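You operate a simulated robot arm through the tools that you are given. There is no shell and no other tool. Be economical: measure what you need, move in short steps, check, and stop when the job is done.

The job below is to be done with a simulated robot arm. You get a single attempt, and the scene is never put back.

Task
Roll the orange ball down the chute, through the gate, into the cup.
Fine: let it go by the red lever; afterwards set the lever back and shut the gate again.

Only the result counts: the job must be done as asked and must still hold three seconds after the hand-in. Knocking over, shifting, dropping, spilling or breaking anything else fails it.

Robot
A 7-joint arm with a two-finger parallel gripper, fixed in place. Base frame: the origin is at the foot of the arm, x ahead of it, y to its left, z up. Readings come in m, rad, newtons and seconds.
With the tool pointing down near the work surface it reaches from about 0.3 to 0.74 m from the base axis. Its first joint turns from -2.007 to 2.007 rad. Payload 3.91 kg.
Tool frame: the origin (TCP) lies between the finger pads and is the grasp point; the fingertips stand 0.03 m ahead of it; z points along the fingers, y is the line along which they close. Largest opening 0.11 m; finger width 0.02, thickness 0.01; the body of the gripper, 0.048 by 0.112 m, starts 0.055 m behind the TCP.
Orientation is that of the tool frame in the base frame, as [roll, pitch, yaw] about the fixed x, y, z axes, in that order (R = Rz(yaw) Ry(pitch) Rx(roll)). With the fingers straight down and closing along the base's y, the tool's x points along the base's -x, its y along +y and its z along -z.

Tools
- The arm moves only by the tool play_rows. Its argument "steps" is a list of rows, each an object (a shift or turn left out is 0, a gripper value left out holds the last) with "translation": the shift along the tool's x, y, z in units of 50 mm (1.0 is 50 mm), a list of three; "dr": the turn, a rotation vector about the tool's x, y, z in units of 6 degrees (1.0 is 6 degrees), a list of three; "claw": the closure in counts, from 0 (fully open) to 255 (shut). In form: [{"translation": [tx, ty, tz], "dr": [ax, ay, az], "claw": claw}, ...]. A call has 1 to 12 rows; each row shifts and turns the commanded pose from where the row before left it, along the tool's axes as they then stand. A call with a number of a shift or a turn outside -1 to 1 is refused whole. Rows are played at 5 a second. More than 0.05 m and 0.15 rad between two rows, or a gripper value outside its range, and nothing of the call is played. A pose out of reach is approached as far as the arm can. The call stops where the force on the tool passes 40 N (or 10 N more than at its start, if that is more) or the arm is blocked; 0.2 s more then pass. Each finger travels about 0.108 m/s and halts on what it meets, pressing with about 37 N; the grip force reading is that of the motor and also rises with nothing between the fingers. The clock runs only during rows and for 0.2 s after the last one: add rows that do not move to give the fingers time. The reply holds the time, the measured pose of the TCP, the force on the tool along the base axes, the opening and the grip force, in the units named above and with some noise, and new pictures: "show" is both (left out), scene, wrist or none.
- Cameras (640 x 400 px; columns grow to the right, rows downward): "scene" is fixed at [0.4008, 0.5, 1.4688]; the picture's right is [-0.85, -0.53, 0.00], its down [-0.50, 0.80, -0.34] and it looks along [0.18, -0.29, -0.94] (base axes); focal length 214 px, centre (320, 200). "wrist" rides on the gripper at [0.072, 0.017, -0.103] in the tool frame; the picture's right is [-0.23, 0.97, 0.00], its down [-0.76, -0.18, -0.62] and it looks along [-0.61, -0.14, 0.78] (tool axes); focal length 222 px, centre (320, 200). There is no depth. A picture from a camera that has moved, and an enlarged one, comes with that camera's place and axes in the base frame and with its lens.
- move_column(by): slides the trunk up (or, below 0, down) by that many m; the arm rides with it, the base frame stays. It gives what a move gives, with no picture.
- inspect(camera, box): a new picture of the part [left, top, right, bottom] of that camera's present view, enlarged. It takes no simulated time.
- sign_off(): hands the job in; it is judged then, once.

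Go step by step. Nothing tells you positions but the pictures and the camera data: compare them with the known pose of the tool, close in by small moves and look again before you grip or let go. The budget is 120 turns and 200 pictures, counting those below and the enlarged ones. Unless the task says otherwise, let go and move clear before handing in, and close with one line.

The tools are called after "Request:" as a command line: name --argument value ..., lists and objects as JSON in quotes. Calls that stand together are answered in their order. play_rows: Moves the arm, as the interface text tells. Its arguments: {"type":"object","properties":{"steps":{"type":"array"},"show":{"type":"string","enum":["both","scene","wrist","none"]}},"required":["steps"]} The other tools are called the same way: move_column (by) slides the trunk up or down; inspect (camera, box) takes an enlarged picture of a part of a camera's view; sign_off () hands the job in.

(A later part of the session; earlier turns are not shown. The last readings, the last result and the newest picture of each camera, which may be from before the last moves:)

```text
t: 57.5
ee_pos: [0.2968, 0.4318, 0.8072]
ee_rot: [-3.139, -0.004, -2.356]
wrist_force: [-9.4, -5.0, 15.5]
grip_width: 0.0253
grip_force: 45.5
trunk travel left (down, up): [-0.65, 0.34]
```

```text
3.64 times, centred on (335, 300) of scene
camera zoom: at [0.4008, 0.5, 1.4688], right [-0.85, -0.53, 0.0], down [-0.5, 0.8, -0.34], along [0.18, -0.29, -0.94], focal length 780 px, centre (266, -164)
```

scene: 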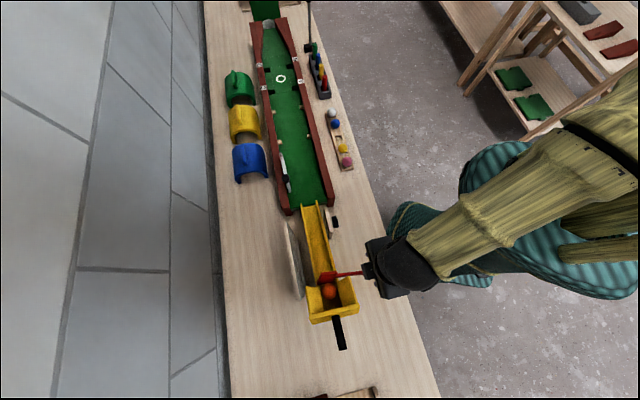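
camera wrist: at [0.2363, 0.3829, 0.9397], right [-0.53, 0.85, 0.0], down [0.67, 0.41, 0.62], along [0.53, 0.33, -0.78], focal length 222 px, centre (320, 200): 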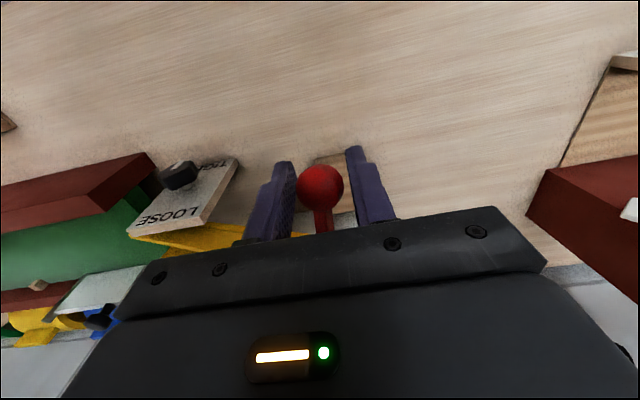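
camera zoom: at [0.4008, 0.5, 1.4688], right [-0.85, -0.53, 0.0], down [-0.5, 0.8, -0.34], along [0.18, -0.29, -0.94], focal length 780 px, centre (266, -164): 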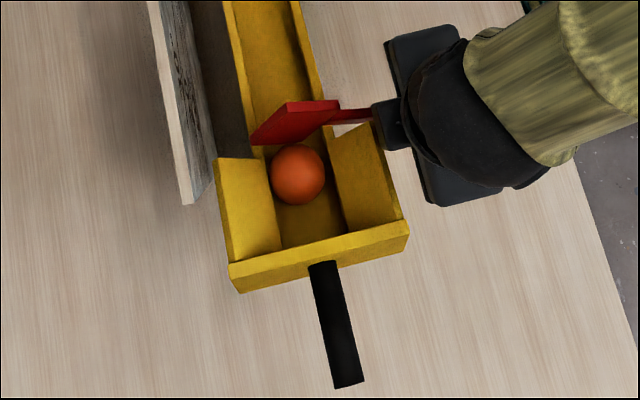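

The blade keeps rising, but the chute sank slightly again because my grip jams the lever sideways. I will let go of the knob and look at the lever's state before pressing it freely from above.

Request:
play_rows --steps '[{"claw": 190}, {"claw": 130}, {}, {"translation": [0, 0, -0.8]}, {"translation": [0, 0, -0.8]}, {"translation": [0.3, 0, -0.4]}, {}]'

Request:
inspect --camera "wrist" --box '[200, 60, 440, 220]'

Request:
inspect --camera "scene" --box '[290, 245, 380, 355]'

```text
t: 59.1
ee_pos: [0.2897, 0.4261, 0.9081]
ee_rot: [3.139, -0.003, -2.358]
wrist_force: [-1.3, 0.3, 0.0]
grip_width: 0.0543
grip_force: 0.1
trunk travel left (down, up): [-0.65, 0.34]
camera wrist: at [0.2255, 0.3874, 1.0117], right [-0.53, 0.85, 0.0], down [0.67, 0.41, 0.62], along [0.53, 0.33, -0.78], focal length 222 px, centre (320, 200)
```

scene: 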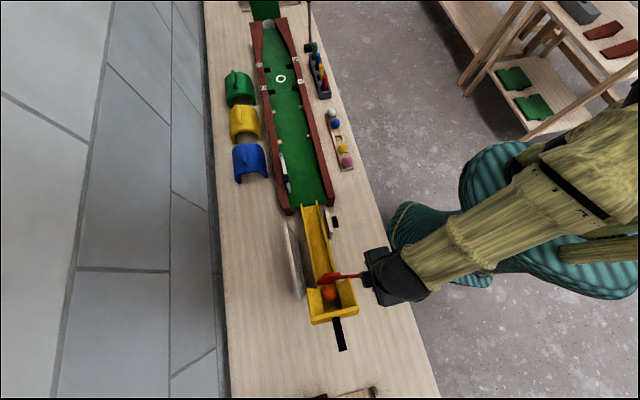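
wrist: 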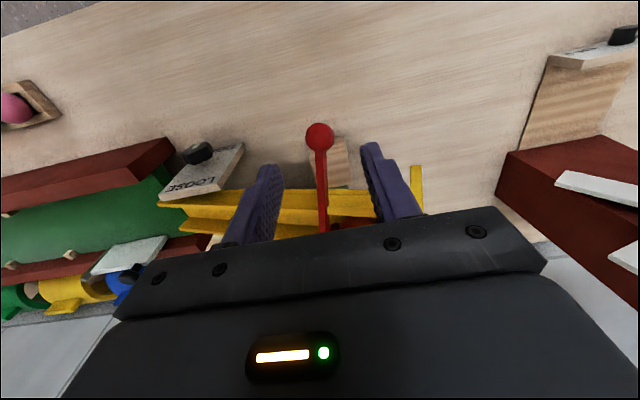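

```text
2.50 times, centred on (320, 140) of wrist
camera zoom: at [0.2255, 0.3874, 1.0117], right [-0.53, 0.85, 0.0], down [0.67, 0.41, 0.62], along [0.53, 0.33, -0.78], focal length 555 px, centre (320, 350)
```

zoom: 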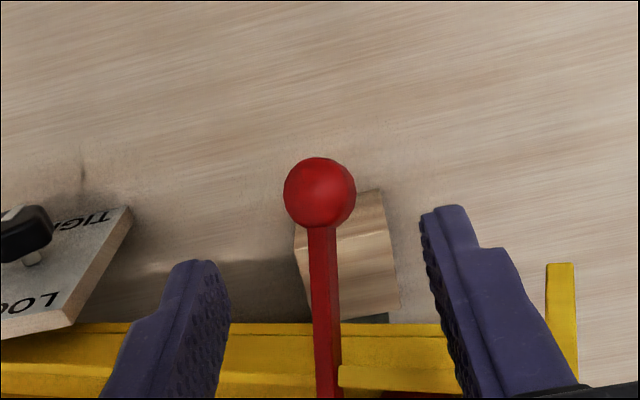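

```text
3.64 times, centred on (335, 300) of scene
camera zoom: at [0.4008, 0.5, 1.4688], right [-0.85, -0.53, 0.0], down [-0.5, 0.8, -0.34], along [0.18, -0.29, -0.94], focal length 780 px, centre (266, -164)
```

zoom: 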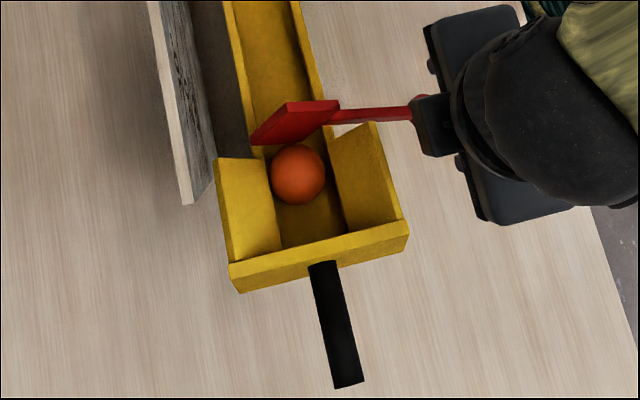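

The lever stays where it is left, with the knob at (0.298, 0.432, 0.807). I will close the fingers and press on top of the knob, so only a pushing force acts.

Request:
play_rows --steps '[{"translation": [-0.19, -0.03, 0], "claw": 255}, {}, {"translation": [0, 0, 0.6]}, {"translation": [0, 0, 0.5]}, {"translation": [-0.03, 0.04, 0.12]}, {"translation": [-0.06, 0.04, 0.12]}, {}]' --show "wrist"

Request:
inspect --camera "scene" --box '[290, 245, 380, 355]'

```text
t: 60.7
ee_pos: [0.2985, 0.437, 0.8429]
ee_rot: [3.14, 0.0, -2.356]
wrist_force: [0.7, -0.2, -0.6]
grip_width: 0.0
grip_force: 37.3
trunk travel left (down, up): [-0.65, 0.34]
camera wrist: at [0.2356, 0.3984, 0.9459], right [-0.53, 0.85, 0.0], down [0.67, 0.41, 0.62], along [0.53, 0.33, -0.78], focal length 222 px, centre (320, 200)
```

wrist: 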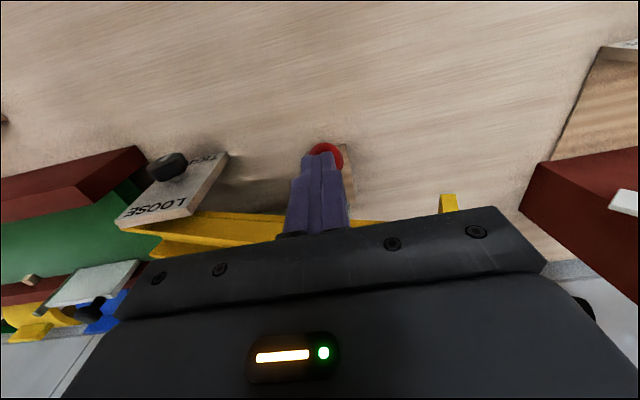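

```text
3.64 times, centred on (335, 300) of scene
camera zoom: at [0.4008, 0.5, 1.4688], right [-0.85, -0.53, 0.0], down [-0.5, 0.8, -0.34], along [0.18, -0.29, -0.94], focal length 780 px, centre (266, -164)
```

zoom: 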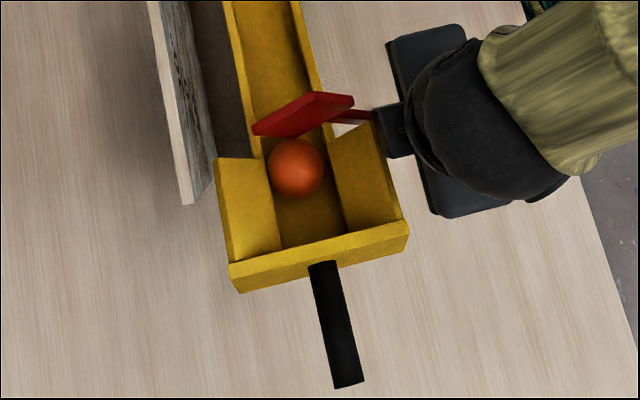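

Pressed freely, the lever turns with almost no force; the ball is still held. Before the final release I will raise the chute back to its first tilt, since it sank a little.

Request:
play_rows --steps '[{"translation": [0, 0, -0.8]}, {"translation": [0, 0, -0.9], "claw": 120}, {"translation": [0.4, 0.4, -0.8]}, {"translation": [0.4, 0.6, 0], "dr": [0, 0, 1]}, {"dr": [0, 0, 1]}, {"dr": [0, 0, 1]}, {"dr": [0, 0, 1]}, {"dr": [0, 0, 1]}, {"dr": [0, 0, 1]}, {"dr": [0, 0, 1]}, {"dr": [0, 0, 1]}, {"dr": [0, 0, 1]}]' --show "none"

Request:
play_rows --steps '[{"dr": [0, 0, 1]}, {"dr": [0, 0, 1]}, {"dr": [0, 0, 1]}, {"dr": [0, 0, 1]}, {"dr": [0, 0, 1]}, {"dr": [0, 0, 1]}, {}]' --show "none"

Request:
inspect --camera "scene" --box '[290, 245, 380, 355]'

```text
t: 63.3
ee_pos: [0.2338, 0.4436, 0.967]
ee_rot: [-3.141, -0.001, 2.983]
wrist_force: [0.3, 0.2, -0.4]
grip_width: 0.0582
grip_force: 0.1
trunk travel left (down, up): [-0.65, 0.34]
```

```text
t: 64.9
ee_pos: [0.2351, 0.4425, 0.9661]
ee_rot: [-3.14, 0.0, 2.355]
wrist_force: [-0.4, 0.2, 0.3]
grip_width: 0.0586
grip_force: 0.0
trunk travel left (down, up): [-0.65, 0.34]
```

```text
3.64 times, centred on (335, 300) of scene
camera zoom: at [0.4008, 0.5, 1.4688], right [-0.85, -0.53, 0.0], down [-0.5, 0.8, -0.34], along [0.18, -0.29, -0.94], focal length 780 px, centre (266, -164)
```

zoom: 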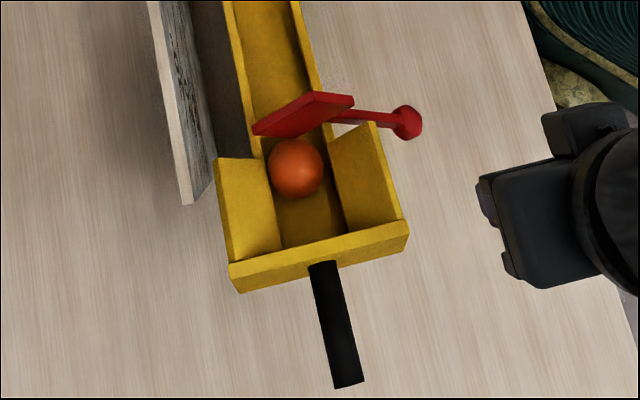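

Request:
play_rows --steps '[{"translation": [0.295, 0.698, -0.1]}, {"translation": [0.295, 0.698, -0.1]}, {"translation": [0.295, 0.698, 0]}, {"translation": [0.295, 0.698, 0]}, {}, {"translation": [0, 0, 0.7]}, {"translation": [0, 0, 0.7]}, {"translation": [0, 0, 0.7]}, {}]' --show "wrist"

```text
t: 66.9
ee_pos: [0.2923, 0.585, 0.8744]
ee_rot: [-3.139, -0.003, 2.355]
wrist_force: [-0.6, 0.3, -0.1]
grip_width: 0.0582
grip_force: 0.0
trunk travel left (down, up): [-0.65, 0.34]
camera wrist: at [0.2524, 0.6481, 0.9783], right [0.85, 0.53, 0.0], down [0.41, -0.66, 0.62], along [0.33, -0.53, -0.78], focal length 222 px, centre (320, 200)
```

wrist: 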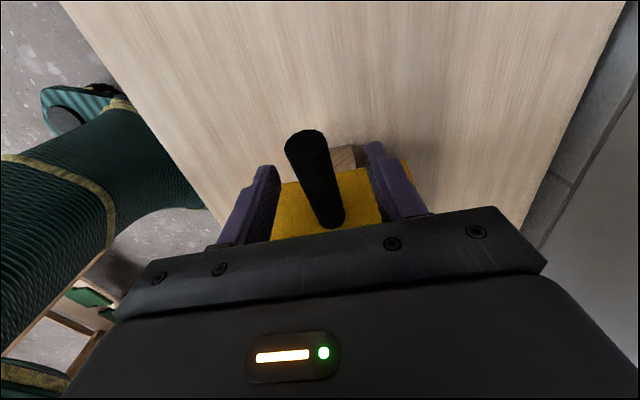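

Request:
play_rows --steps '[{"translation": [0, 0, 0.12]}, {"claw": 180}, {"claw": 255}, {}, {}, {"translation": [-0.03, 0, -0.08]}, {"translation": [-0.03, 0, -0.08]}, {"translation": [-0.03, 0, -0.06]}, {}]' --show "none"

Request:
inspect --camera "scene" --box '[290, 245, 380, 355]'

```text
t: 68.9
ee_pos: [0.2937, 0.5821, 0.8758]
ee_rot: [-3.136, 0.0, 2.356]
wrist_force: [4.7, 15.3, -17.2]
grip_width: 0.0196
grip_force: 44.3
trunk travel left (down, up): [-0.65, 0.34]
```

```text
3.64 times, centred on (335, 300) of scene
camera zoom: at [0.4008, 0.5, 1.4688], right [-0.85, -0.53, 0.0], down [-0.5, 0.8, -0.34], along [0.18, -0.29, -0.94], focal length 780 px, centre (266, -164)
```

zoom: 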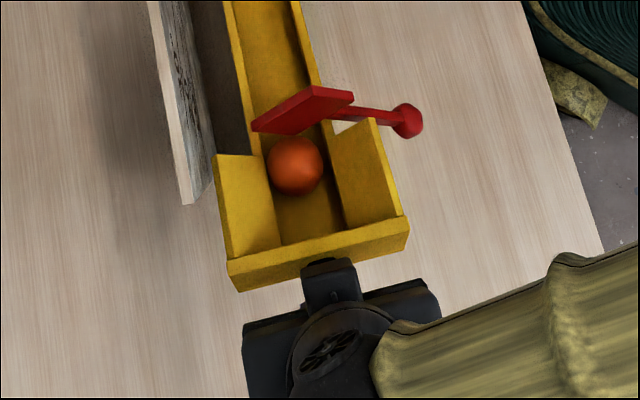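

Request:
play_rows --steps '[{"translation": [-0.03, 0.03, -0.08]}, {"translation": [-0.02, 0, -0.05]}, {}]' --show "none"

Request:
inspect --camera "scene" --box '[290, 245, 380, 355]'

```text
t: 69.7
ee_pos: [0.2961, 0.58, 0.8829]
ee_rot: [-3.135, 0.0, 2.357]
wrist_force: [-6.2, 2.1, -18.8]
grip_width: 0.0198
grip_force: 44.6
trunk travel left (down, up): [-0.65, 0.34]
```

```text
3.64 times, centred on (335, 300) of scene
camera zoom: at [0.4008, 0.5, 1.4688], right [-0.85, -0.53, 0.0], down [-0.5, 0.8, -0.34], along [0.18, -0.29, -0.94], focal length 780 px, centre (266, -164)
```

zoom: 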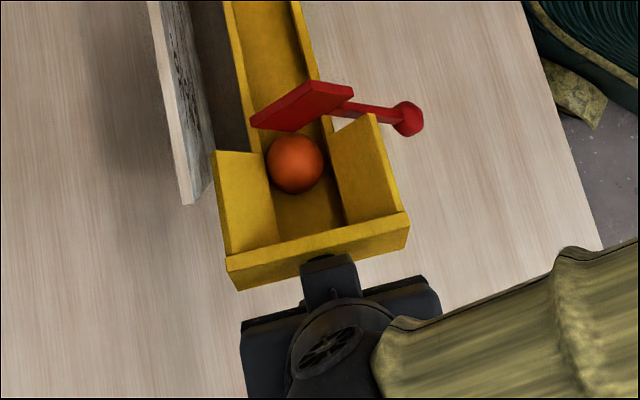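

The chute is back in its first place. I will release the handle, return to above the lever knob, and turn the fingers along the chute again.

Request:
play_rows --steps '[{"translation": [0.02, 0, 0.06]}, {"claw": 200}, {"claw": 120}, {}, {}, {"translation": [0, 0, -0.9]}, {"translation": [-0.2, -0.7, -0.6]}, {"translation": [-0.2, -0.9, 0]}, {"translation": [-0.2, -0.9, 0]}, {}]' --show "none"

Request:
play_rows --steps '[{"dr": [0, 0, -1], "claw": 255}, {"dr": [0, 0, -1]}, {"dr": [0, 0, -1]}, {"dr": [0, 0, -1]}, {"dr": [0, 0, -1]}, {"dr": [0, 0, -1]}, {"dr": [0, 0, -1]}, {"dr": [0, 0, -1]}, {"dr": [0, 0, -1]}, {"dr": [0, 0, -1]}, {"dr": [0, 0, -1]}, {"dr": [0, 0, -1]}]' --show "none"

Request:
play_rows --steps '[{"dr": [0, 0, -1]}, {"dr": [0, 0, -1]}, {"dr": [0, 0, -1]}, {}]'

Request:
inspect --camera "scene" --box '[290, 245, 380, 355]'

```text
t: 71.9
ee_pos: [0.2334, 0.4718, 0.9568]
ee_rot: [3.141, 0.002, 2.356]
wrist_force: [-0.4, 0.4, -0.5]
grip_width: 0.058
grip_force: 0.0
trunk travel left (down, up): [-0.65, 0.34]
```

```text
t: 74.5
ee_pos: [0.2293, 0.4727, 0.9562]
ee_rot: [3.14, -0.001, -2.668]
wrist_force: [0.6, 0.5, -0.2]
grip_width: 0.0
grip_force: 37.5
trunk travel left (down, up): [-0.65, 0.34]
```

```text
t: 75.5
ee_pos: [0.2288, 0.4731, 0.9563]
ee_rot: [3.14, -0.001, -2.353]
wrist_force: [0.5, -0.4, 0.2]
grip_width: 0.0
grip_force: 37.0
trunk travel left (down, up): [-0.65, 0.34]
camera wrist: at [0.1655, 0.4333, 1.059], right [-0.53, 0.85, 0.0], down [0.66, 0.41, 0.62], along [0.53, 0.33, -0.78], focal length 222 px, centre (320, 200)
```

scene: 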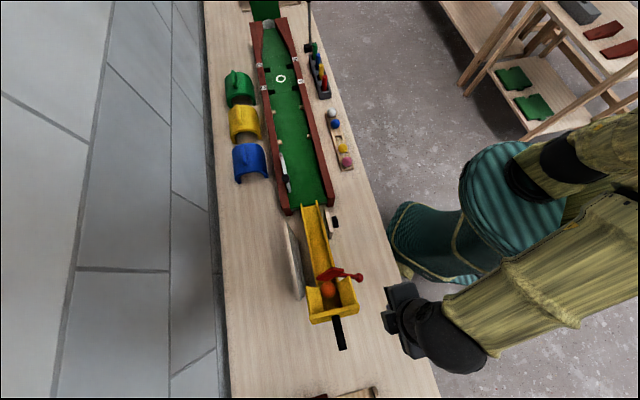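
wrist: 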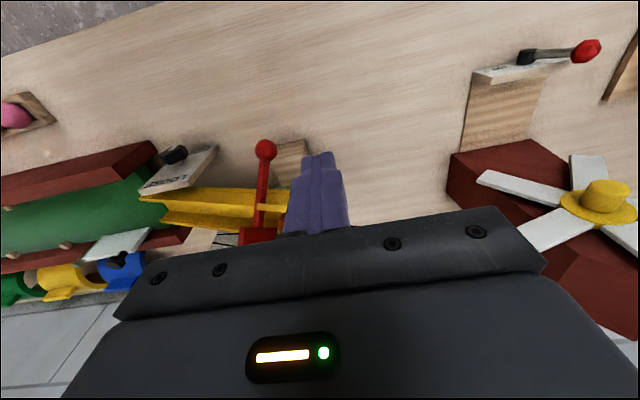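

```text
3.64 times, centred on (335, 300) of scene
camera zoom: at [0.4008, 0.5, 1.4688], right [-0.85, -0.53, 0.0], down [-0.5, 0.8, -0.34], along [0.18, -0.29, -0.94], focal length 780 px, centre (266, -164)
```

zoom: 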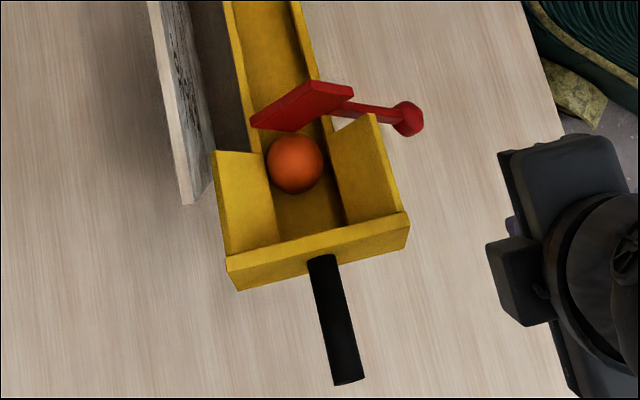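

Request:
play_rows --steps '[{"translation": [-0.27, -0.77, 0.3]}, {"translation": [-0.27, -0.77, 0.5]}, {}, {"translation": [0, 0, 0.6]}, {"translation": [0, 0, 0.5]}, {}]' --show "wrist"

Request:
inspect --camera "wrist" --box '[200, 90, 440, 250]'

```text
t: 76.9
ee_pos: [0.3028, 0.4364, 0.8612]
ee_rot: [3.14, 0.0, -2.358]
wrist_force: [0.2, -0.4, -0.6]
grip_width: 0.0
grip_force: 37.2
trunk travel left (down, up): [-0.65, 0.34]
camera wrist: at [0.2394, 0.3971, 0.9649], right [-0.53, 0.85, 0.0], down [0.67, 0.41, 0.62], along [0.53, 0.33, -0.78], focal length 222 px, centre (320, 200)
```

wrist: 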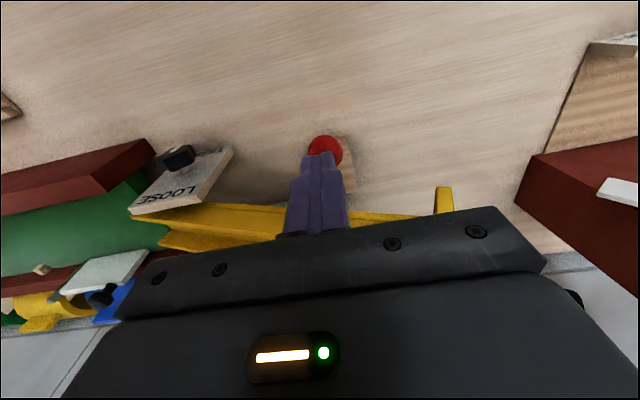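

```text
2.50 times, centred on (320, 170) of wrist
camera zoom: at [0.2394, 0.3971, 0.9649], right [-0.53, 0.85, 0.0], down [0.67, 0.41, 0.62], along [0.53, 0.33, -0.78], focal length 555 px, centre (320, 275)
```

zoom: 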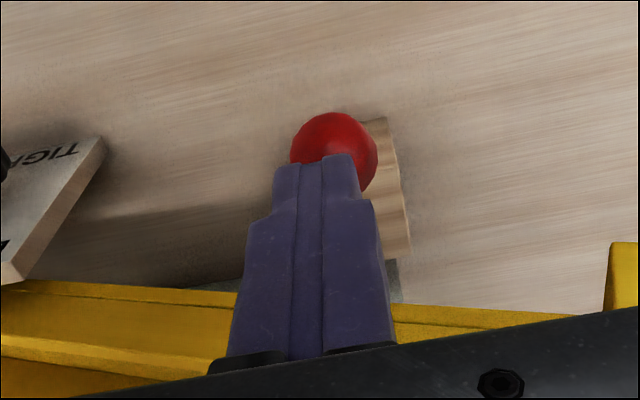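

Request:
play_rows --steps '[{"translation": [0, 0.09, 0.18]}, {"translation": [-0.05, 0.04, 0.12]}, {"translation": [-0.08, 0.04, 0.11]}, {}]' --show "wrist"

Request:
inspect --camera "scene" --box '[290, 245, 380, 355]'

```text
t: 77.9
ee_pos: [0.3013, 0.4447, 0.8413]
ee_rot: [3.14, -0.003, -2.357]
wrist_force: [0.5, -0.3, 0.9]
grip_width: 0.0002
grip_force: 37.5
trunk travel left (down, up): [-0.65, 0.34]
camera wrist: at [0.2382, 0.4061, 0.9448], right [-0.53, 0.85, 0.0], down [0.67, 0.41, 0.62], along [0.53, 0.33, -0.78], focal length 222 px, centre (320, 200)
```

wrist: 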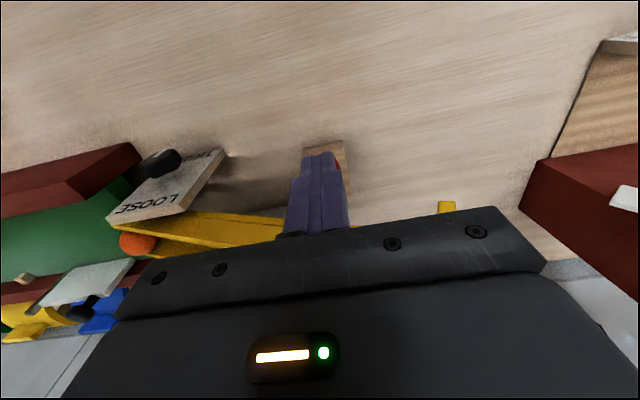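

```text
3.64 times, centred on (335, 300) of scene
camera zoom: at [0.4008, 0.5, 1.4688], right [-0.85, -0.53, 0.0], down [-0.5, 0.8, -0.34], along [0.18, -0.29, -0.94], focal length 780 px, centre (266, -164)
```

zoom: 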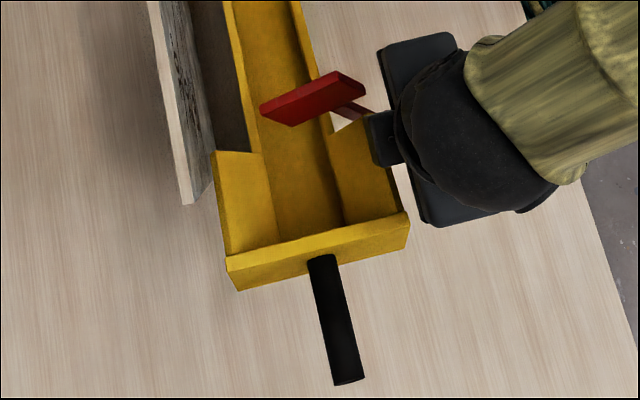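

The ball has been let go and is just leaving the chute mouth. I will hold still and watch it run.

Request:
play_rows --steps '[{}, {}, {}, {}]' --show "scene"

Request:
play_rows --steps '[{}, {}, {}, {}, {}, {}, {}]' --show "scene"

Request:
inspect --camera "scene" --box '[210, 0, 370, 110]'

```text
t: 78.9
ee_pos: [0.301, 0.4458, 0.8408]
ee_rot: [3.142, 0.0, -2.357]
wrist_force: [0.6, -0.9, -0.5]
grip_width: 0.0002
grip_force: 36.7
trunk travel left (down, up): [-0.65, 0.34]
```

scene: 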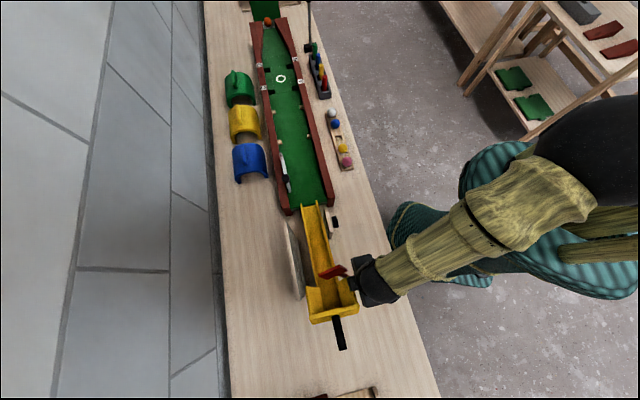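

```text
t: 80.5
ee_pos: [0.3018, 0.4464, 0.8414]
ee_rot: [3.14, -0.001, -2.356]
wrist_force: [-0.2, -0.7, -0.2]
grip_width: 0.0
grip_force: 37.4
trunk travel left (down, up): [-0.65, 0.34]
```

scene: 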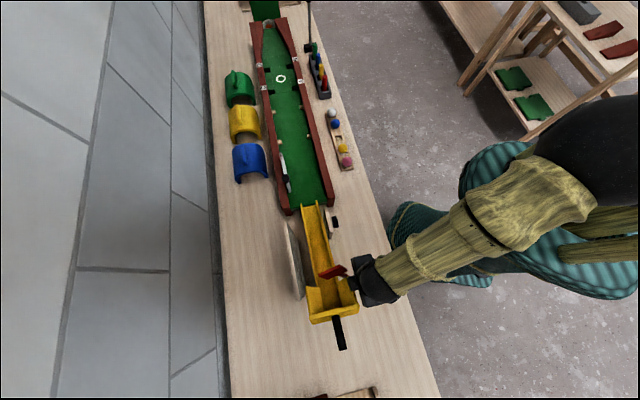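

```text
3.64 times, centred on (290, 55) of scene
camera zoom: at [0.4008, 0.5, 1.4688], right [-0.85, -0.53, 0.0], down [-0.5, 0.8, -0.34], along [0.18, -0.29, -0.94], focal length 780 px, centre (429, 727)
```

zoom: 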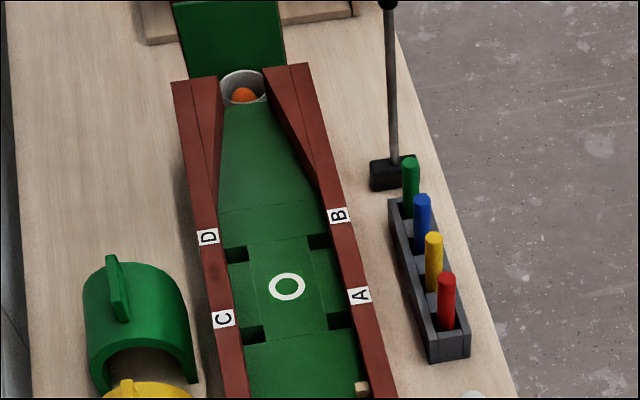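

The ball lies in the cup. Next I will set the lever back by pressing the raised blade down from above. I will rise and move over the blade.

Request:
play_rows --steps '[{"translation": [0, 0, -0.9]}, {"translation": [0, 0, -0.9]}, {"translation": [0, 0, -0.5]}, {"translation": [-0.7, -0.12, 0]}, {"translation": [-0.7, -0.12, 0]}, {"translation": [-0.64, -0.1, 0]}, {}, {"translation": [0, 0, 0.5]}, {}]'

Request:
inspect --camera "scene" --box '[290, 245, 380, 355]'

Request:
inspect --camera "wrist" --box '[200, 60, 440, 220]'

```text
t: 82.5
ee_pos: [0.3827, 0.505, 0.9292]
ee_rot: [3.141, 0.0, -2.357]
wrist_force: [0.4, -0.1, 0.4]
grip_width: 0.0
grip_force: 36.7
trunk travel left (down, up): [-0.65, 0.34]
camera wrist: at [0.3194, 0.4668, 1.0327], right [-0.53, 0.85, 0.0], down [0.67, 0.41, 0.62], along [0.53, 0.33, -0.78], focal length 222 px, centre (320, 200)
```

scene: 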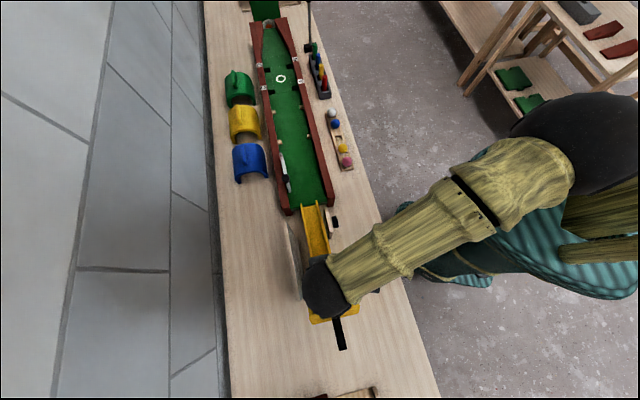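
wrist: 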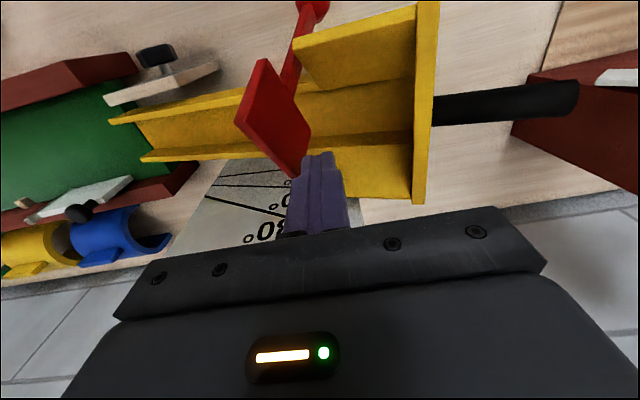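

```text
3.64 times, centred on (335, 300) of scene
camera zoom: at [0.4008, 0.5, 1.4688], right [-0.85, -0.53, 0.0], down [-0.5, 0.8, -0.34], along [0.18, -0.29, -0.94], focal length 780 px, centre (266, -164)
```

zoom: 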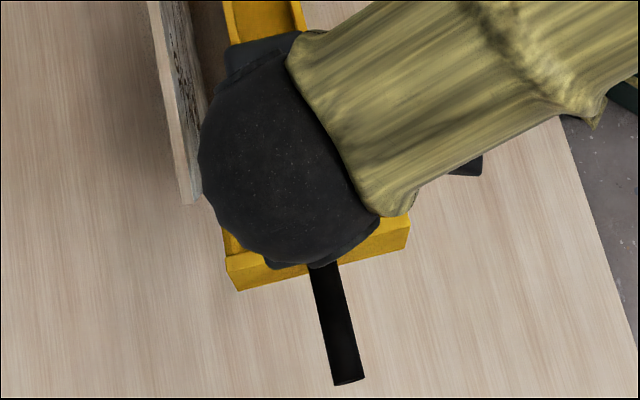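

```text
2.50 times, centred on (320, 140) of wrist
camera zoom: at [0.3194, 0.4668, 1.0327], right [-0.53, 0.85, 0.0], down [0.67, 0.41, 0.62], along [0.53, 0.33, -0.78], focal length 555 px, centre (320, 350)
```

zoom: 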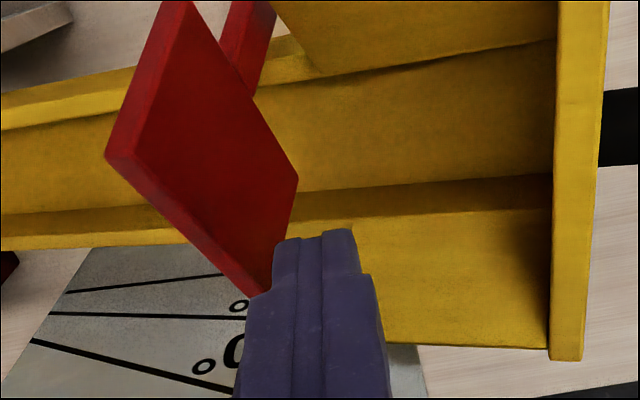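

The blade is clear in view: it is raised about 60 degrees and its side edge faces up, from about (0.371, 0.454, 0.929) to (0.400, 0.498, 0.900). I will place the fingertips over that edge and press down in steps.

Request:
play_rows --steps '[{"translation": [0, 0, -0.7]}, {"translation": [0.036, -0.46, 0]}, {}, {"translation": [0, 0, 0.4]}, {"translation": [0, 0.04, 0.15]}, {"translation": [0, 0.05, 0.15]}, {"translation": [0, 0.05, 0.15]}, {}]'

Request:
inspect --camera "wrist" --box '[200, 60, 440, 220]'

```text
t: 84.3
ee_pos: [0.3955, 0.4974, 0.9249]
ee_rot: [3.137, 0.01, -2.355]
wrist_force: [8.7, 23.6, 27.9]
grip_width: 0.0003
grip_force: 36.7
trunk travel left (down, up): [-0.65, 0.34]
camera wrist: at [0.3323, 0.4586, 1.0283], right [-0.53, 0.85, 0.01], down [0.66, 0.41, 0.63], along [0.53, 0.34, -0.78], focal length 222 px, centre (320, 200)
```

scene: 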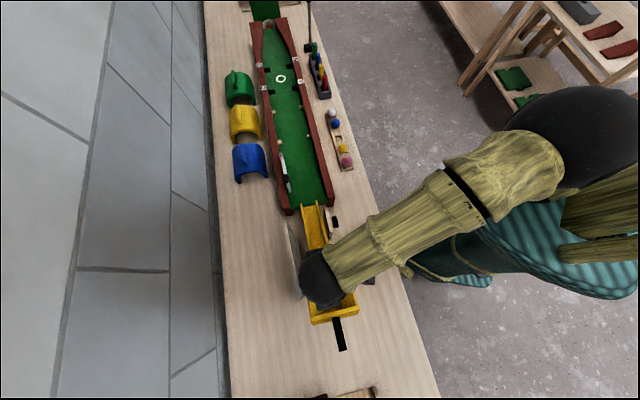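
wrist: 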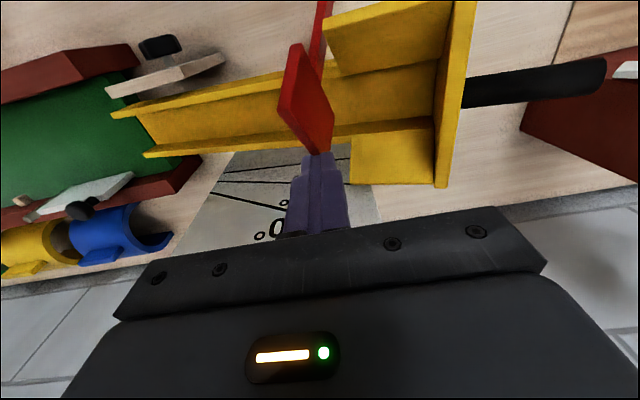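

```text
2.50 times, centred on (320, 140) of wrist
camera zoom: at [0.3323, 0.4586, 1.0283], right [-0.53, 0.85, 0.01], down [0.66, 0.41, 0.63], along [0.53, 0.34, -0.78], focal length 555 px, centre (320, 350)
```

zoom: 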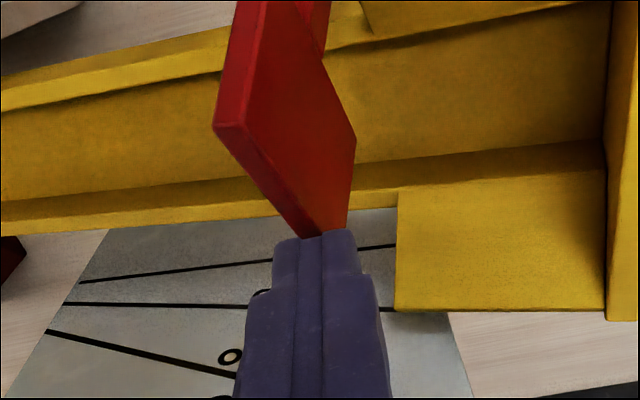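

Pressing there passes nearly through the pivot, so the lever did not turn. I will lift off, move to the near side of the blade's raised corner, and check the chute.

Request:
play_rows --steps '[{"translation": [0, 0, -0.6]}, {"translation": [0, 0, -0.6]}, {"translation": [0.8, -0.1, 0]}, {"translation": [0.86, -0.12, 0]}, {}, {}]'

Request:
inspect --camera "wrist" --box '[200, 60, 440, 220]'

Request:
inspect --camera "scene" --box '[290, 245, 380, 355]'

```text
t: 85.7
ee_pos: [0.3421, 0.4278, 0.9824]
ee_rot: [3.14, 0.0, -2.356]
wrist_force: [0.3, -0.2, -0.1]
grip_width: 0.0
grip_force: 36.7
trunk travel left (down, up): [-0.65, 0.34]
camera wrist: at [0.2789, 0.3887, 1.0869], right [-0.53, 0.85, 0.0], down [0.67, 0.41, 0.62], along [0.53, 0.33, -0.78], focal length 222 px, centre (320, 200)
```

scene: 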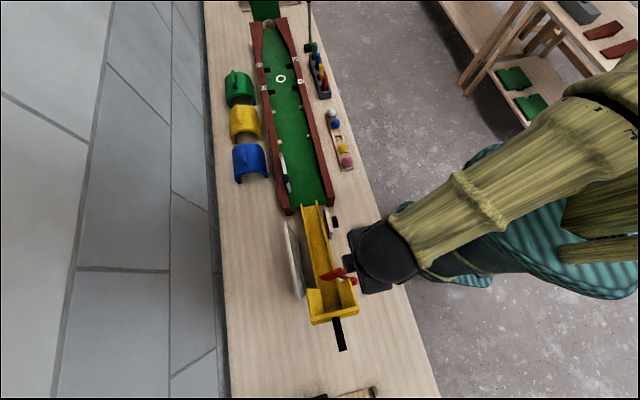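
wrist: 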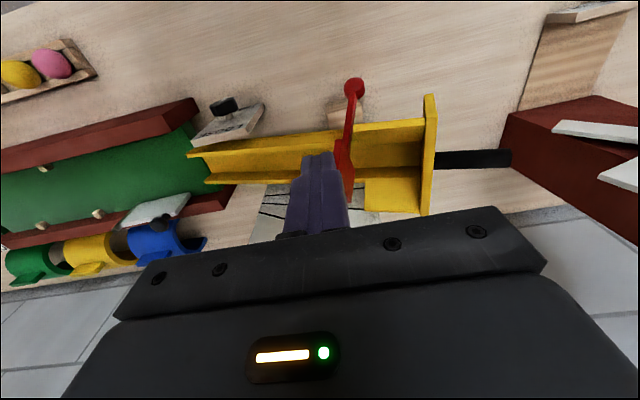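

```text
2.50 times, centred on (320, 140) of wrist
camera zoom: at [0.2789, 0.3887, 1.0869], right [-0.53, 0.85, 0.0], down [0.67, 0.41, 0.62], along [0.53, 0.33, -0.78], focal length 555 px, centre (320, 350)
```

zoom: 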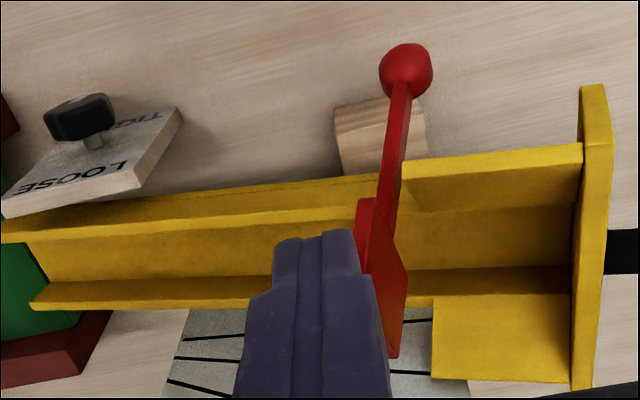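

```text
3.64 times, centred on (335, 300) of scene
camera zoom: at [0.4008, 0.5, 1.4688], right [-0.85, -0.53, 0.0], down [-0.5, 0.8, -0.34], along [0.18, -0.29, -0.94], focal length 780 px, centre (266, -164)
```

zoom: 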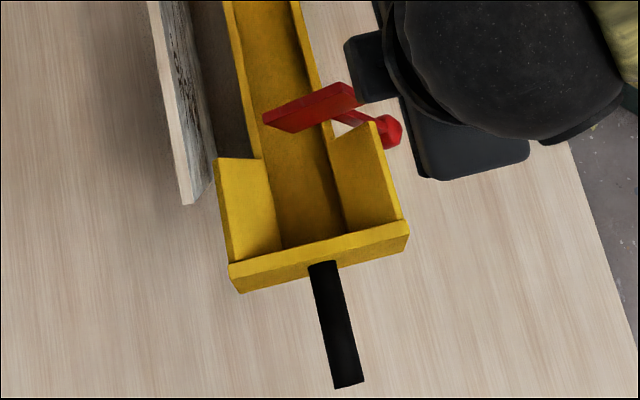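

The blade's near edge faces the fingertips. I will go down beside its top corner and push it across the chute to close it.

Request:
play_rows --steps '[{"translation": [0.06, 0.1, 0.5]}, {"translation": [0, 0, 0.5]}, {}, {"translation": [-0.25, 0, 0]}, {"translation": [-0.25, 0, 0]}, {"translation": [-0.2, 0, 0]}, {}]'

Request:
inspect --camera "wrist" --box '[200, 60, 440, 220]'

Request:
inspect --camera "scene" --box '[290, 245, 380, 355]'

```text
t: 87.3
ee_pos: [0.3638, 0.4545, 0.9319]
ee_rot: [-3.141, -0.002, -2.357]
wrist_force: [0.5, 0.1, 0.4]
grip_width: 0.0
grip_force: 36.8
trunk travel left (down, up): [-0.65, 0.34]
camera wrist: at [0.3006, 0.4152, 1.0354], right [-0.53, 0.85, 0.0], down [0.66, 0.41, 0.62], along [0.53, 0.33, -0.78], focal length 222 px, centre (320, 200)
```

scene: 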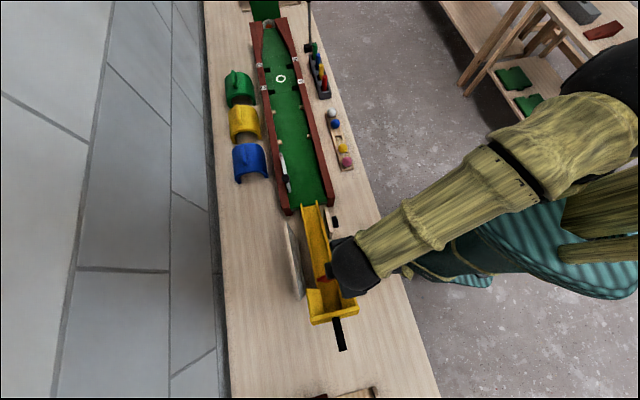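
wrist: 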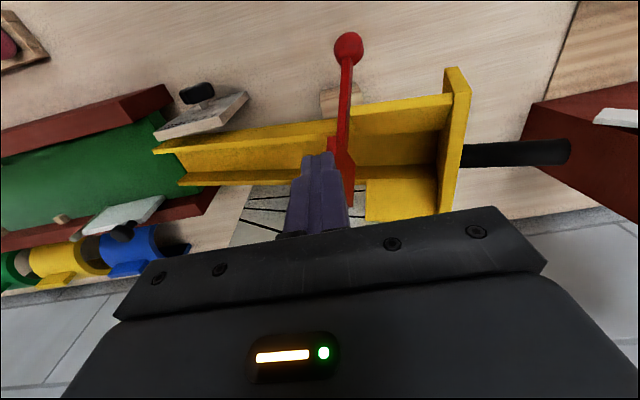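

```text
2.50 times, centred on (320, 140) of wrist
camera zoom: at [0.3006, 0.4152, 1.0354], right [-0.53, 0.85, 0.0], down [0.66, 0.41, 0.62], along [0.53, 0.33, -0.78], focal length 555 px, centre (320, 350)
```

zoom: 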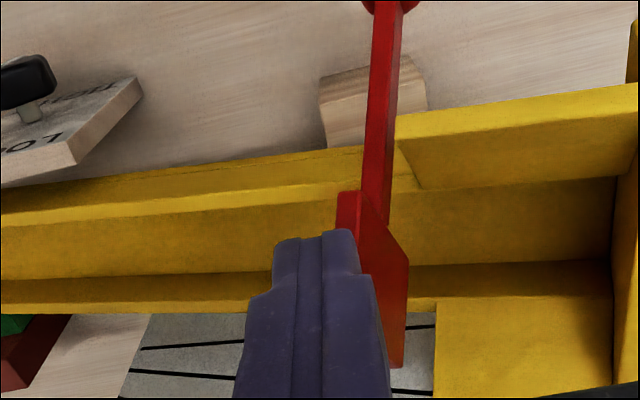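

```text
3.64 times, centred on (335, 300) of scene
camera zoom: at [0.4008, 0.5, 1.4688], right [-0.85, -0.53, 0.0], down [-0.5, 0.8, -0.34], along [0.18, -0.29, -0.94], focal length 780 px, centre (266, -164)
```

zoom: 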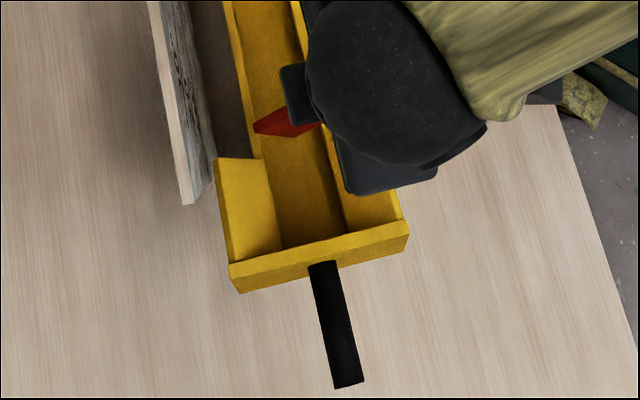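

The lever is closing with no load on the chute. I will keep pushing across.

Request:
play_rows --steps '[{"translation": [-0.2, 0.04, 0]}, {"translation": [-0.2, 0.04, 0.03]}, {"translation": [-0.2, 0.04, 0.05]}, {}]' --show "wrist"

Request:
inspect --camera "wrist" --box '[200, 60, 440, 220]'

Request:
inspect --camera "scene" --box '[290, 245, 380, 355]'

```text
t: 88.3
ee_pos: [0.3826, 0.4812, 0.9283]
ee_rot: [3.141, -0.001, -2.357]
wrist_force: [0.0, -0.4, 0.4]
grip_width: 0.0001
grip_force: 36.7
trunk travel left (down, up): [-0.65, 0.34]
camera wrist: at [0.3189, 0.442, 1.0317], right [-0.53, 0.85, 0.0], down [0.66, 0.41, 0.62], along [0.53, 0.33, -0.78], focal length 222 px, centre (320, 200)
```

wrist: 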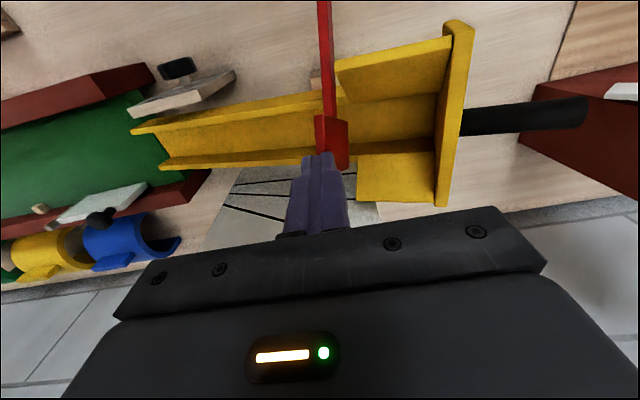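

```text
2.50 times, centred on (320, 140) of wrist
camera zoom: at [0.3189, 0.442, 1.0317], right [-0.53, 0.85, 0.0], down [0.66, 0.41, 0.62], along [0.53, 0.33, -0.78], focal length 555 px, centre (320, 350)
```

zoom: 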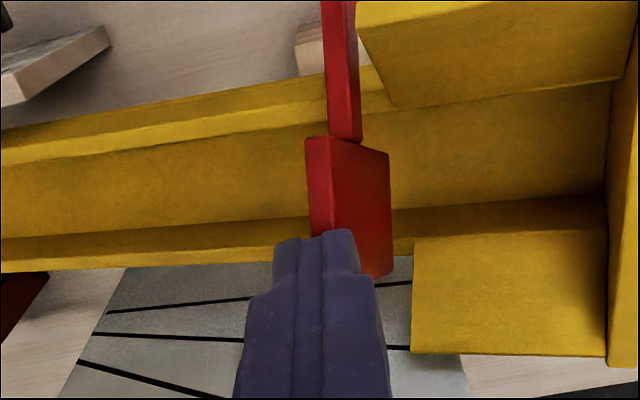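

```text
3.64 times, centred on (335, 300) of scene
camera zoom: at [0.4008, 0.5, 1.4688], right [-0.85, -0.53, 0.0], down [-0.5, 0.8, -0.34], along [0.18, -0.29, -0.94], focal length 780 px, centre (266, -164)
```

zoom: 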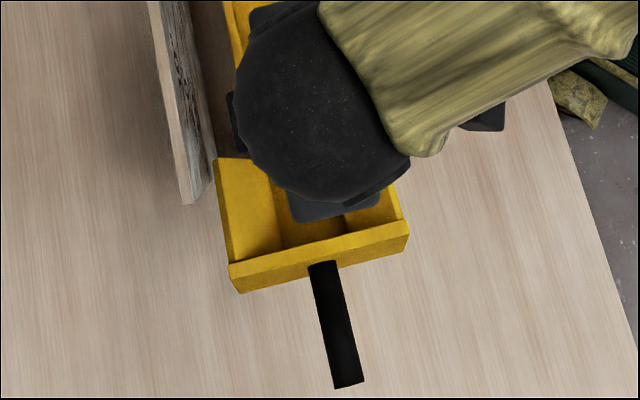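

Now the top edge faces up, so I will press it down in small steps.

Request:
play_rows --steps '[{"translation": [-0.12, 0.03, 0.05]}, {"translation": [-0.06, 0.05, 0.13]}, {"translation": [-0.03, 0.05, 0.13]}, {}]' --show "wrist"

Request:
inspect --camera "wrist" --box '[200, 60, 440, 220]'

```text
t: 89.3
ee_pos: [0.3839, 0.4917, 0.9131]
ee_rot: [3.141, -0.002, -2.356]
wrist_force: [-0.1, -0.1, 0.1]
grip_width: 0.0001
grip_force: 36.9
trunk travel left (down, up): [-0.65, 0.34]
camera wrist: at [0.3203, 0.4521, 1.0169], right [-0.53, 0.85, 0.0], down [0.67, 0.41, 0.62], along [0.53, 0.33, -0.78], focal length 222 px, centre (320, 200)
```

wrist: 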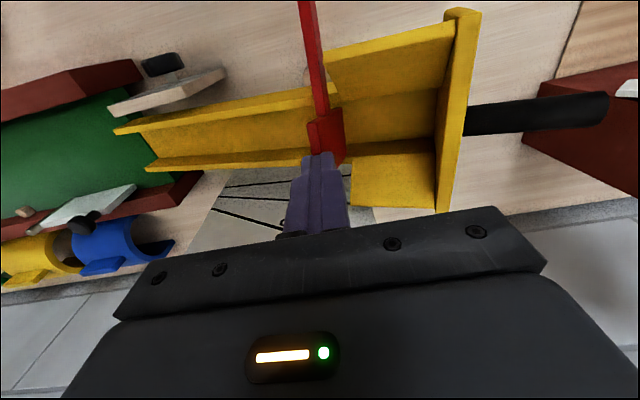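

```text
2.50 times, centred on (320, 140) of wrist
camera zoom: at [0.3203, 0.4521, 1.0169], right [-0.53, 0.85, 0.0], down [0.67, 0.41, 0.62], along [0.53, 0.33, -0.78], focal length 555 px, centre (320, 350)
```

zoom: 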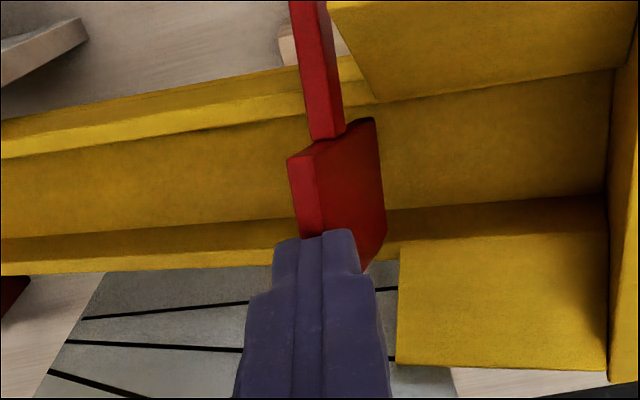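

Request:
play_rows --steps '[{"translation": [-0.02, 0.05, 0.13]}, {"translation": [0, 0.05, 0.12]}, {}]' --show "none"

Request:
inspect --camera "wrist" --box '[200, 60, 440, 220]'

```text
t: 90.1
ee_pos: [0.3808, 0.4939, 0.9025]
ee_rot: [3.14, 0.003, -2.359]
wrist_force: [5.4, 1.5, 15.3]
grip_width: 0.0
grip_force: 37.2
trunk travel left (down, up): [-0.65, 0.34]
```

```text
2.50 times, centred on (320, 140) of wrist
camera zoom: at [0.3172, 0.4556, 1.0065], right [-0.53, 0.85, 0.0], down [0.66, 0.41, 0.63], along [0.53, 0.33, -0.78], focal length 555 px, centre (320, 350)
```

zoom: 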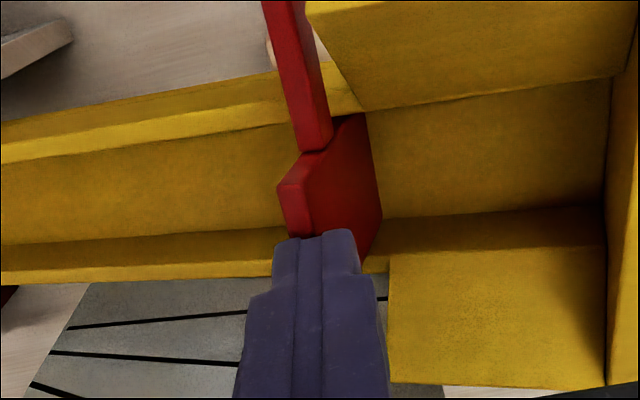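

A firm contact appeared, so the lever may be at its stop. I will lift, move aside and compare with the first picture.

Request:
play_rows --steps '[{"translation": [0, 0, -0.7]}, {"translation": [0, 0, -0.9]}, {"translation": [0.9, 0, -0.2]}, {"translation": [0.9, 0, 0]}, {"translation": [0.9, 0, 0]}, {}]' --show "scene"

Request:
inspect --camera "scene" --box '[290, 245, 380, 355]'

```text
t: 91.5
ee_pos: [0.2819, 0.3976, 0.99]
ee_rot: [3.139, -0.001, -2.356]
wrist_force: [-0.1, 0.1, -0.1]
grip_width: 0.0
grip_force: 37.1
trunk travel left (down, up): [-0.65, 0.34]
```

scene: 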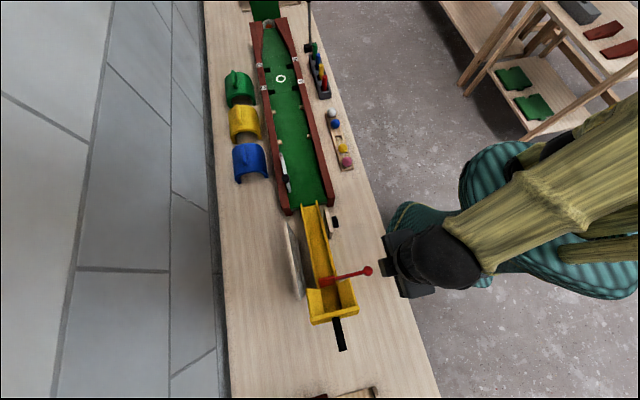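

```text
3.64 times, centred on (335, 300) of scene
camera zoom: at [0.4008, 0.5, 1.4688], right [-0.85, -0.53, 0.0], down [-0.5, 0.8, -0.34], along [0.18, -0.29, -0.94], focal length 780 px, centre (266, -164)
```

zoom: 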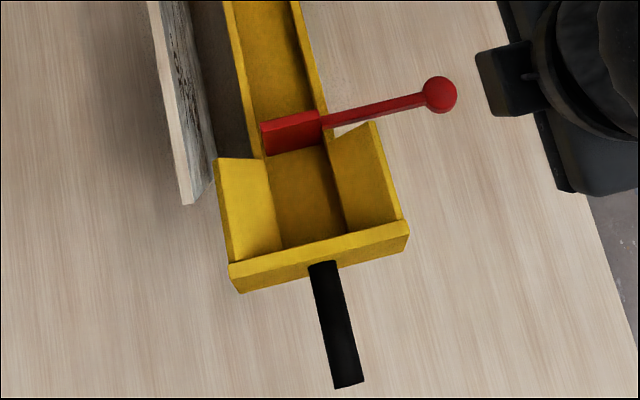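

The lever is back in its first position. Next I will raise the chute to its first tilt once more with the handle.

Request:
play_rows --steps '[{"dr": [0, 0, 1], "claw": 120}, {"dr": [0, 0, 1]}, {"dr": [0, 0, 1]}, {"dr": [0, 0, 1]}, {"dr": [0, 0, 1]}, {"dr": [0, 0, 1]}, {"dr": [0, 0, 1]}, {"dr": [0, 0, 1]}, {"dr": [0, 0, 1]}, {"dr": [0, 0, 1]}, {"dr": [0, 0, 1]}, {"dr": [0, 0, 1]}]' --show "none"

Request:
play_rows --steps '[{"dr": [0, 0, 1]}, {"dr": [0, 0, 1]}, {"dr": [0, 0, 1]}, {"translation": [0.62, 0.69, 0]}, {"translation": [0.62, 0.69, 0]}, {"translation": [0.62, 0.69, 0]}, {"translation": [0.62, 0.69, 0]}, {}, {"translation": [0, 0, 0.8]}, {"translation": [0, 0, 0.8]}, {"translation": [0, 0, 0.6]}, {}]' --show "wrist"

```text
t: 94.1
ee_pos: [0.2867, 0.3997, 0.9912]
ee_rot: [-3.141, -0.001, 2.669]
wrist_force: [-0.3, -0.4, -0.3]
grip_width: 0.0583
grip_force: 0.1
trunk travel left (down, up): [-0.65, 0.34]
```

```text
t: 96.7
ee_pos: [0.2978, 0.5857, 0.878]
ee_rot: [-3.142, -0.003, 2.357]
wrist_force: [0.5, -0.1, -1.1]
grip_width: 0.0584
grip_force: 0.0
trunk travel left (down, up): [-0.65, 0.34]
camera wrist: at [0.2578, 0.6487, 0.9825], right [0.85, 0.53, 0.0], down [0.41, -0.66, 0.62], along [0.33, -0.53, -0.78], focal length 222 px, centre (320, 200)
```

wrist: 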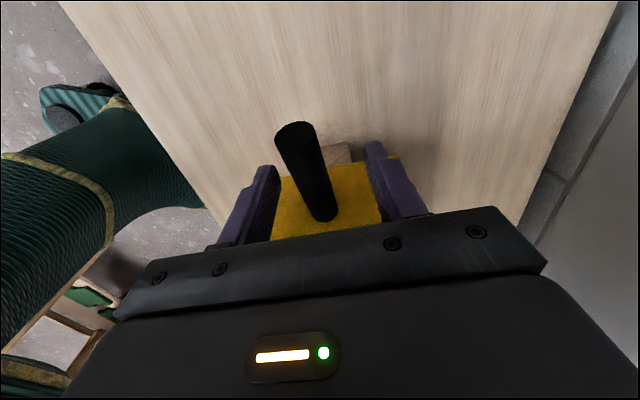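

Request:
play_rows --steps '[{"translation": [0.05, -0.09, 0.18]}, {"claw": 180}, {"claw": 255}, {}, {}, {"translation": [-0.03, 0, -0.08]}, {"translation": [-0.03, 0, -0.08]}, {"translation": [-0.03, 0, -0.08]}, {"translation": [-0.03, 0, -0.08]}, {}]' --show "none"

Request:
inspect --camera "scene" --box '[290, 245, 380, 355]'

```text
t: 98.9
ee_pos: [0.297, 0.5799, 0.8853]
ee_rot: [-3.137, 0.001, 2.354]
wrist_force: [9.6, 5.6, -22.2]
grip_width: 0.0195
grip_force: 44.9
trunk travel left (down, up): [-0.65, 0.34]
```

```text
3.64 times, centred on (335, 300) of scene
camera zoom: at [0.4008, 0.5, 1.4688], right [-0.85, -0.53, 0.0], down [-0.5, 0.8, -0.34], along [0.18, -0.29, -0.94], focal length 780 px, centre (266, -164)
```

zoom: 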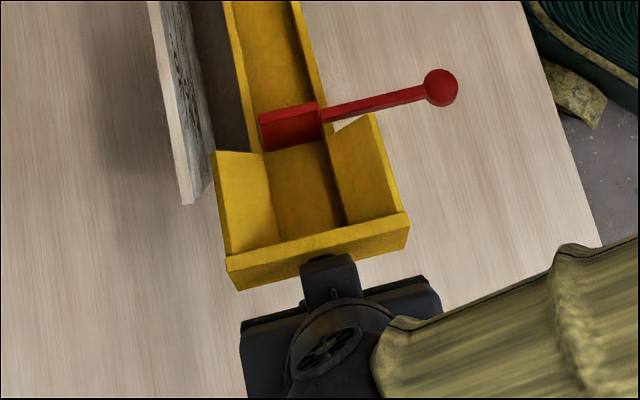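

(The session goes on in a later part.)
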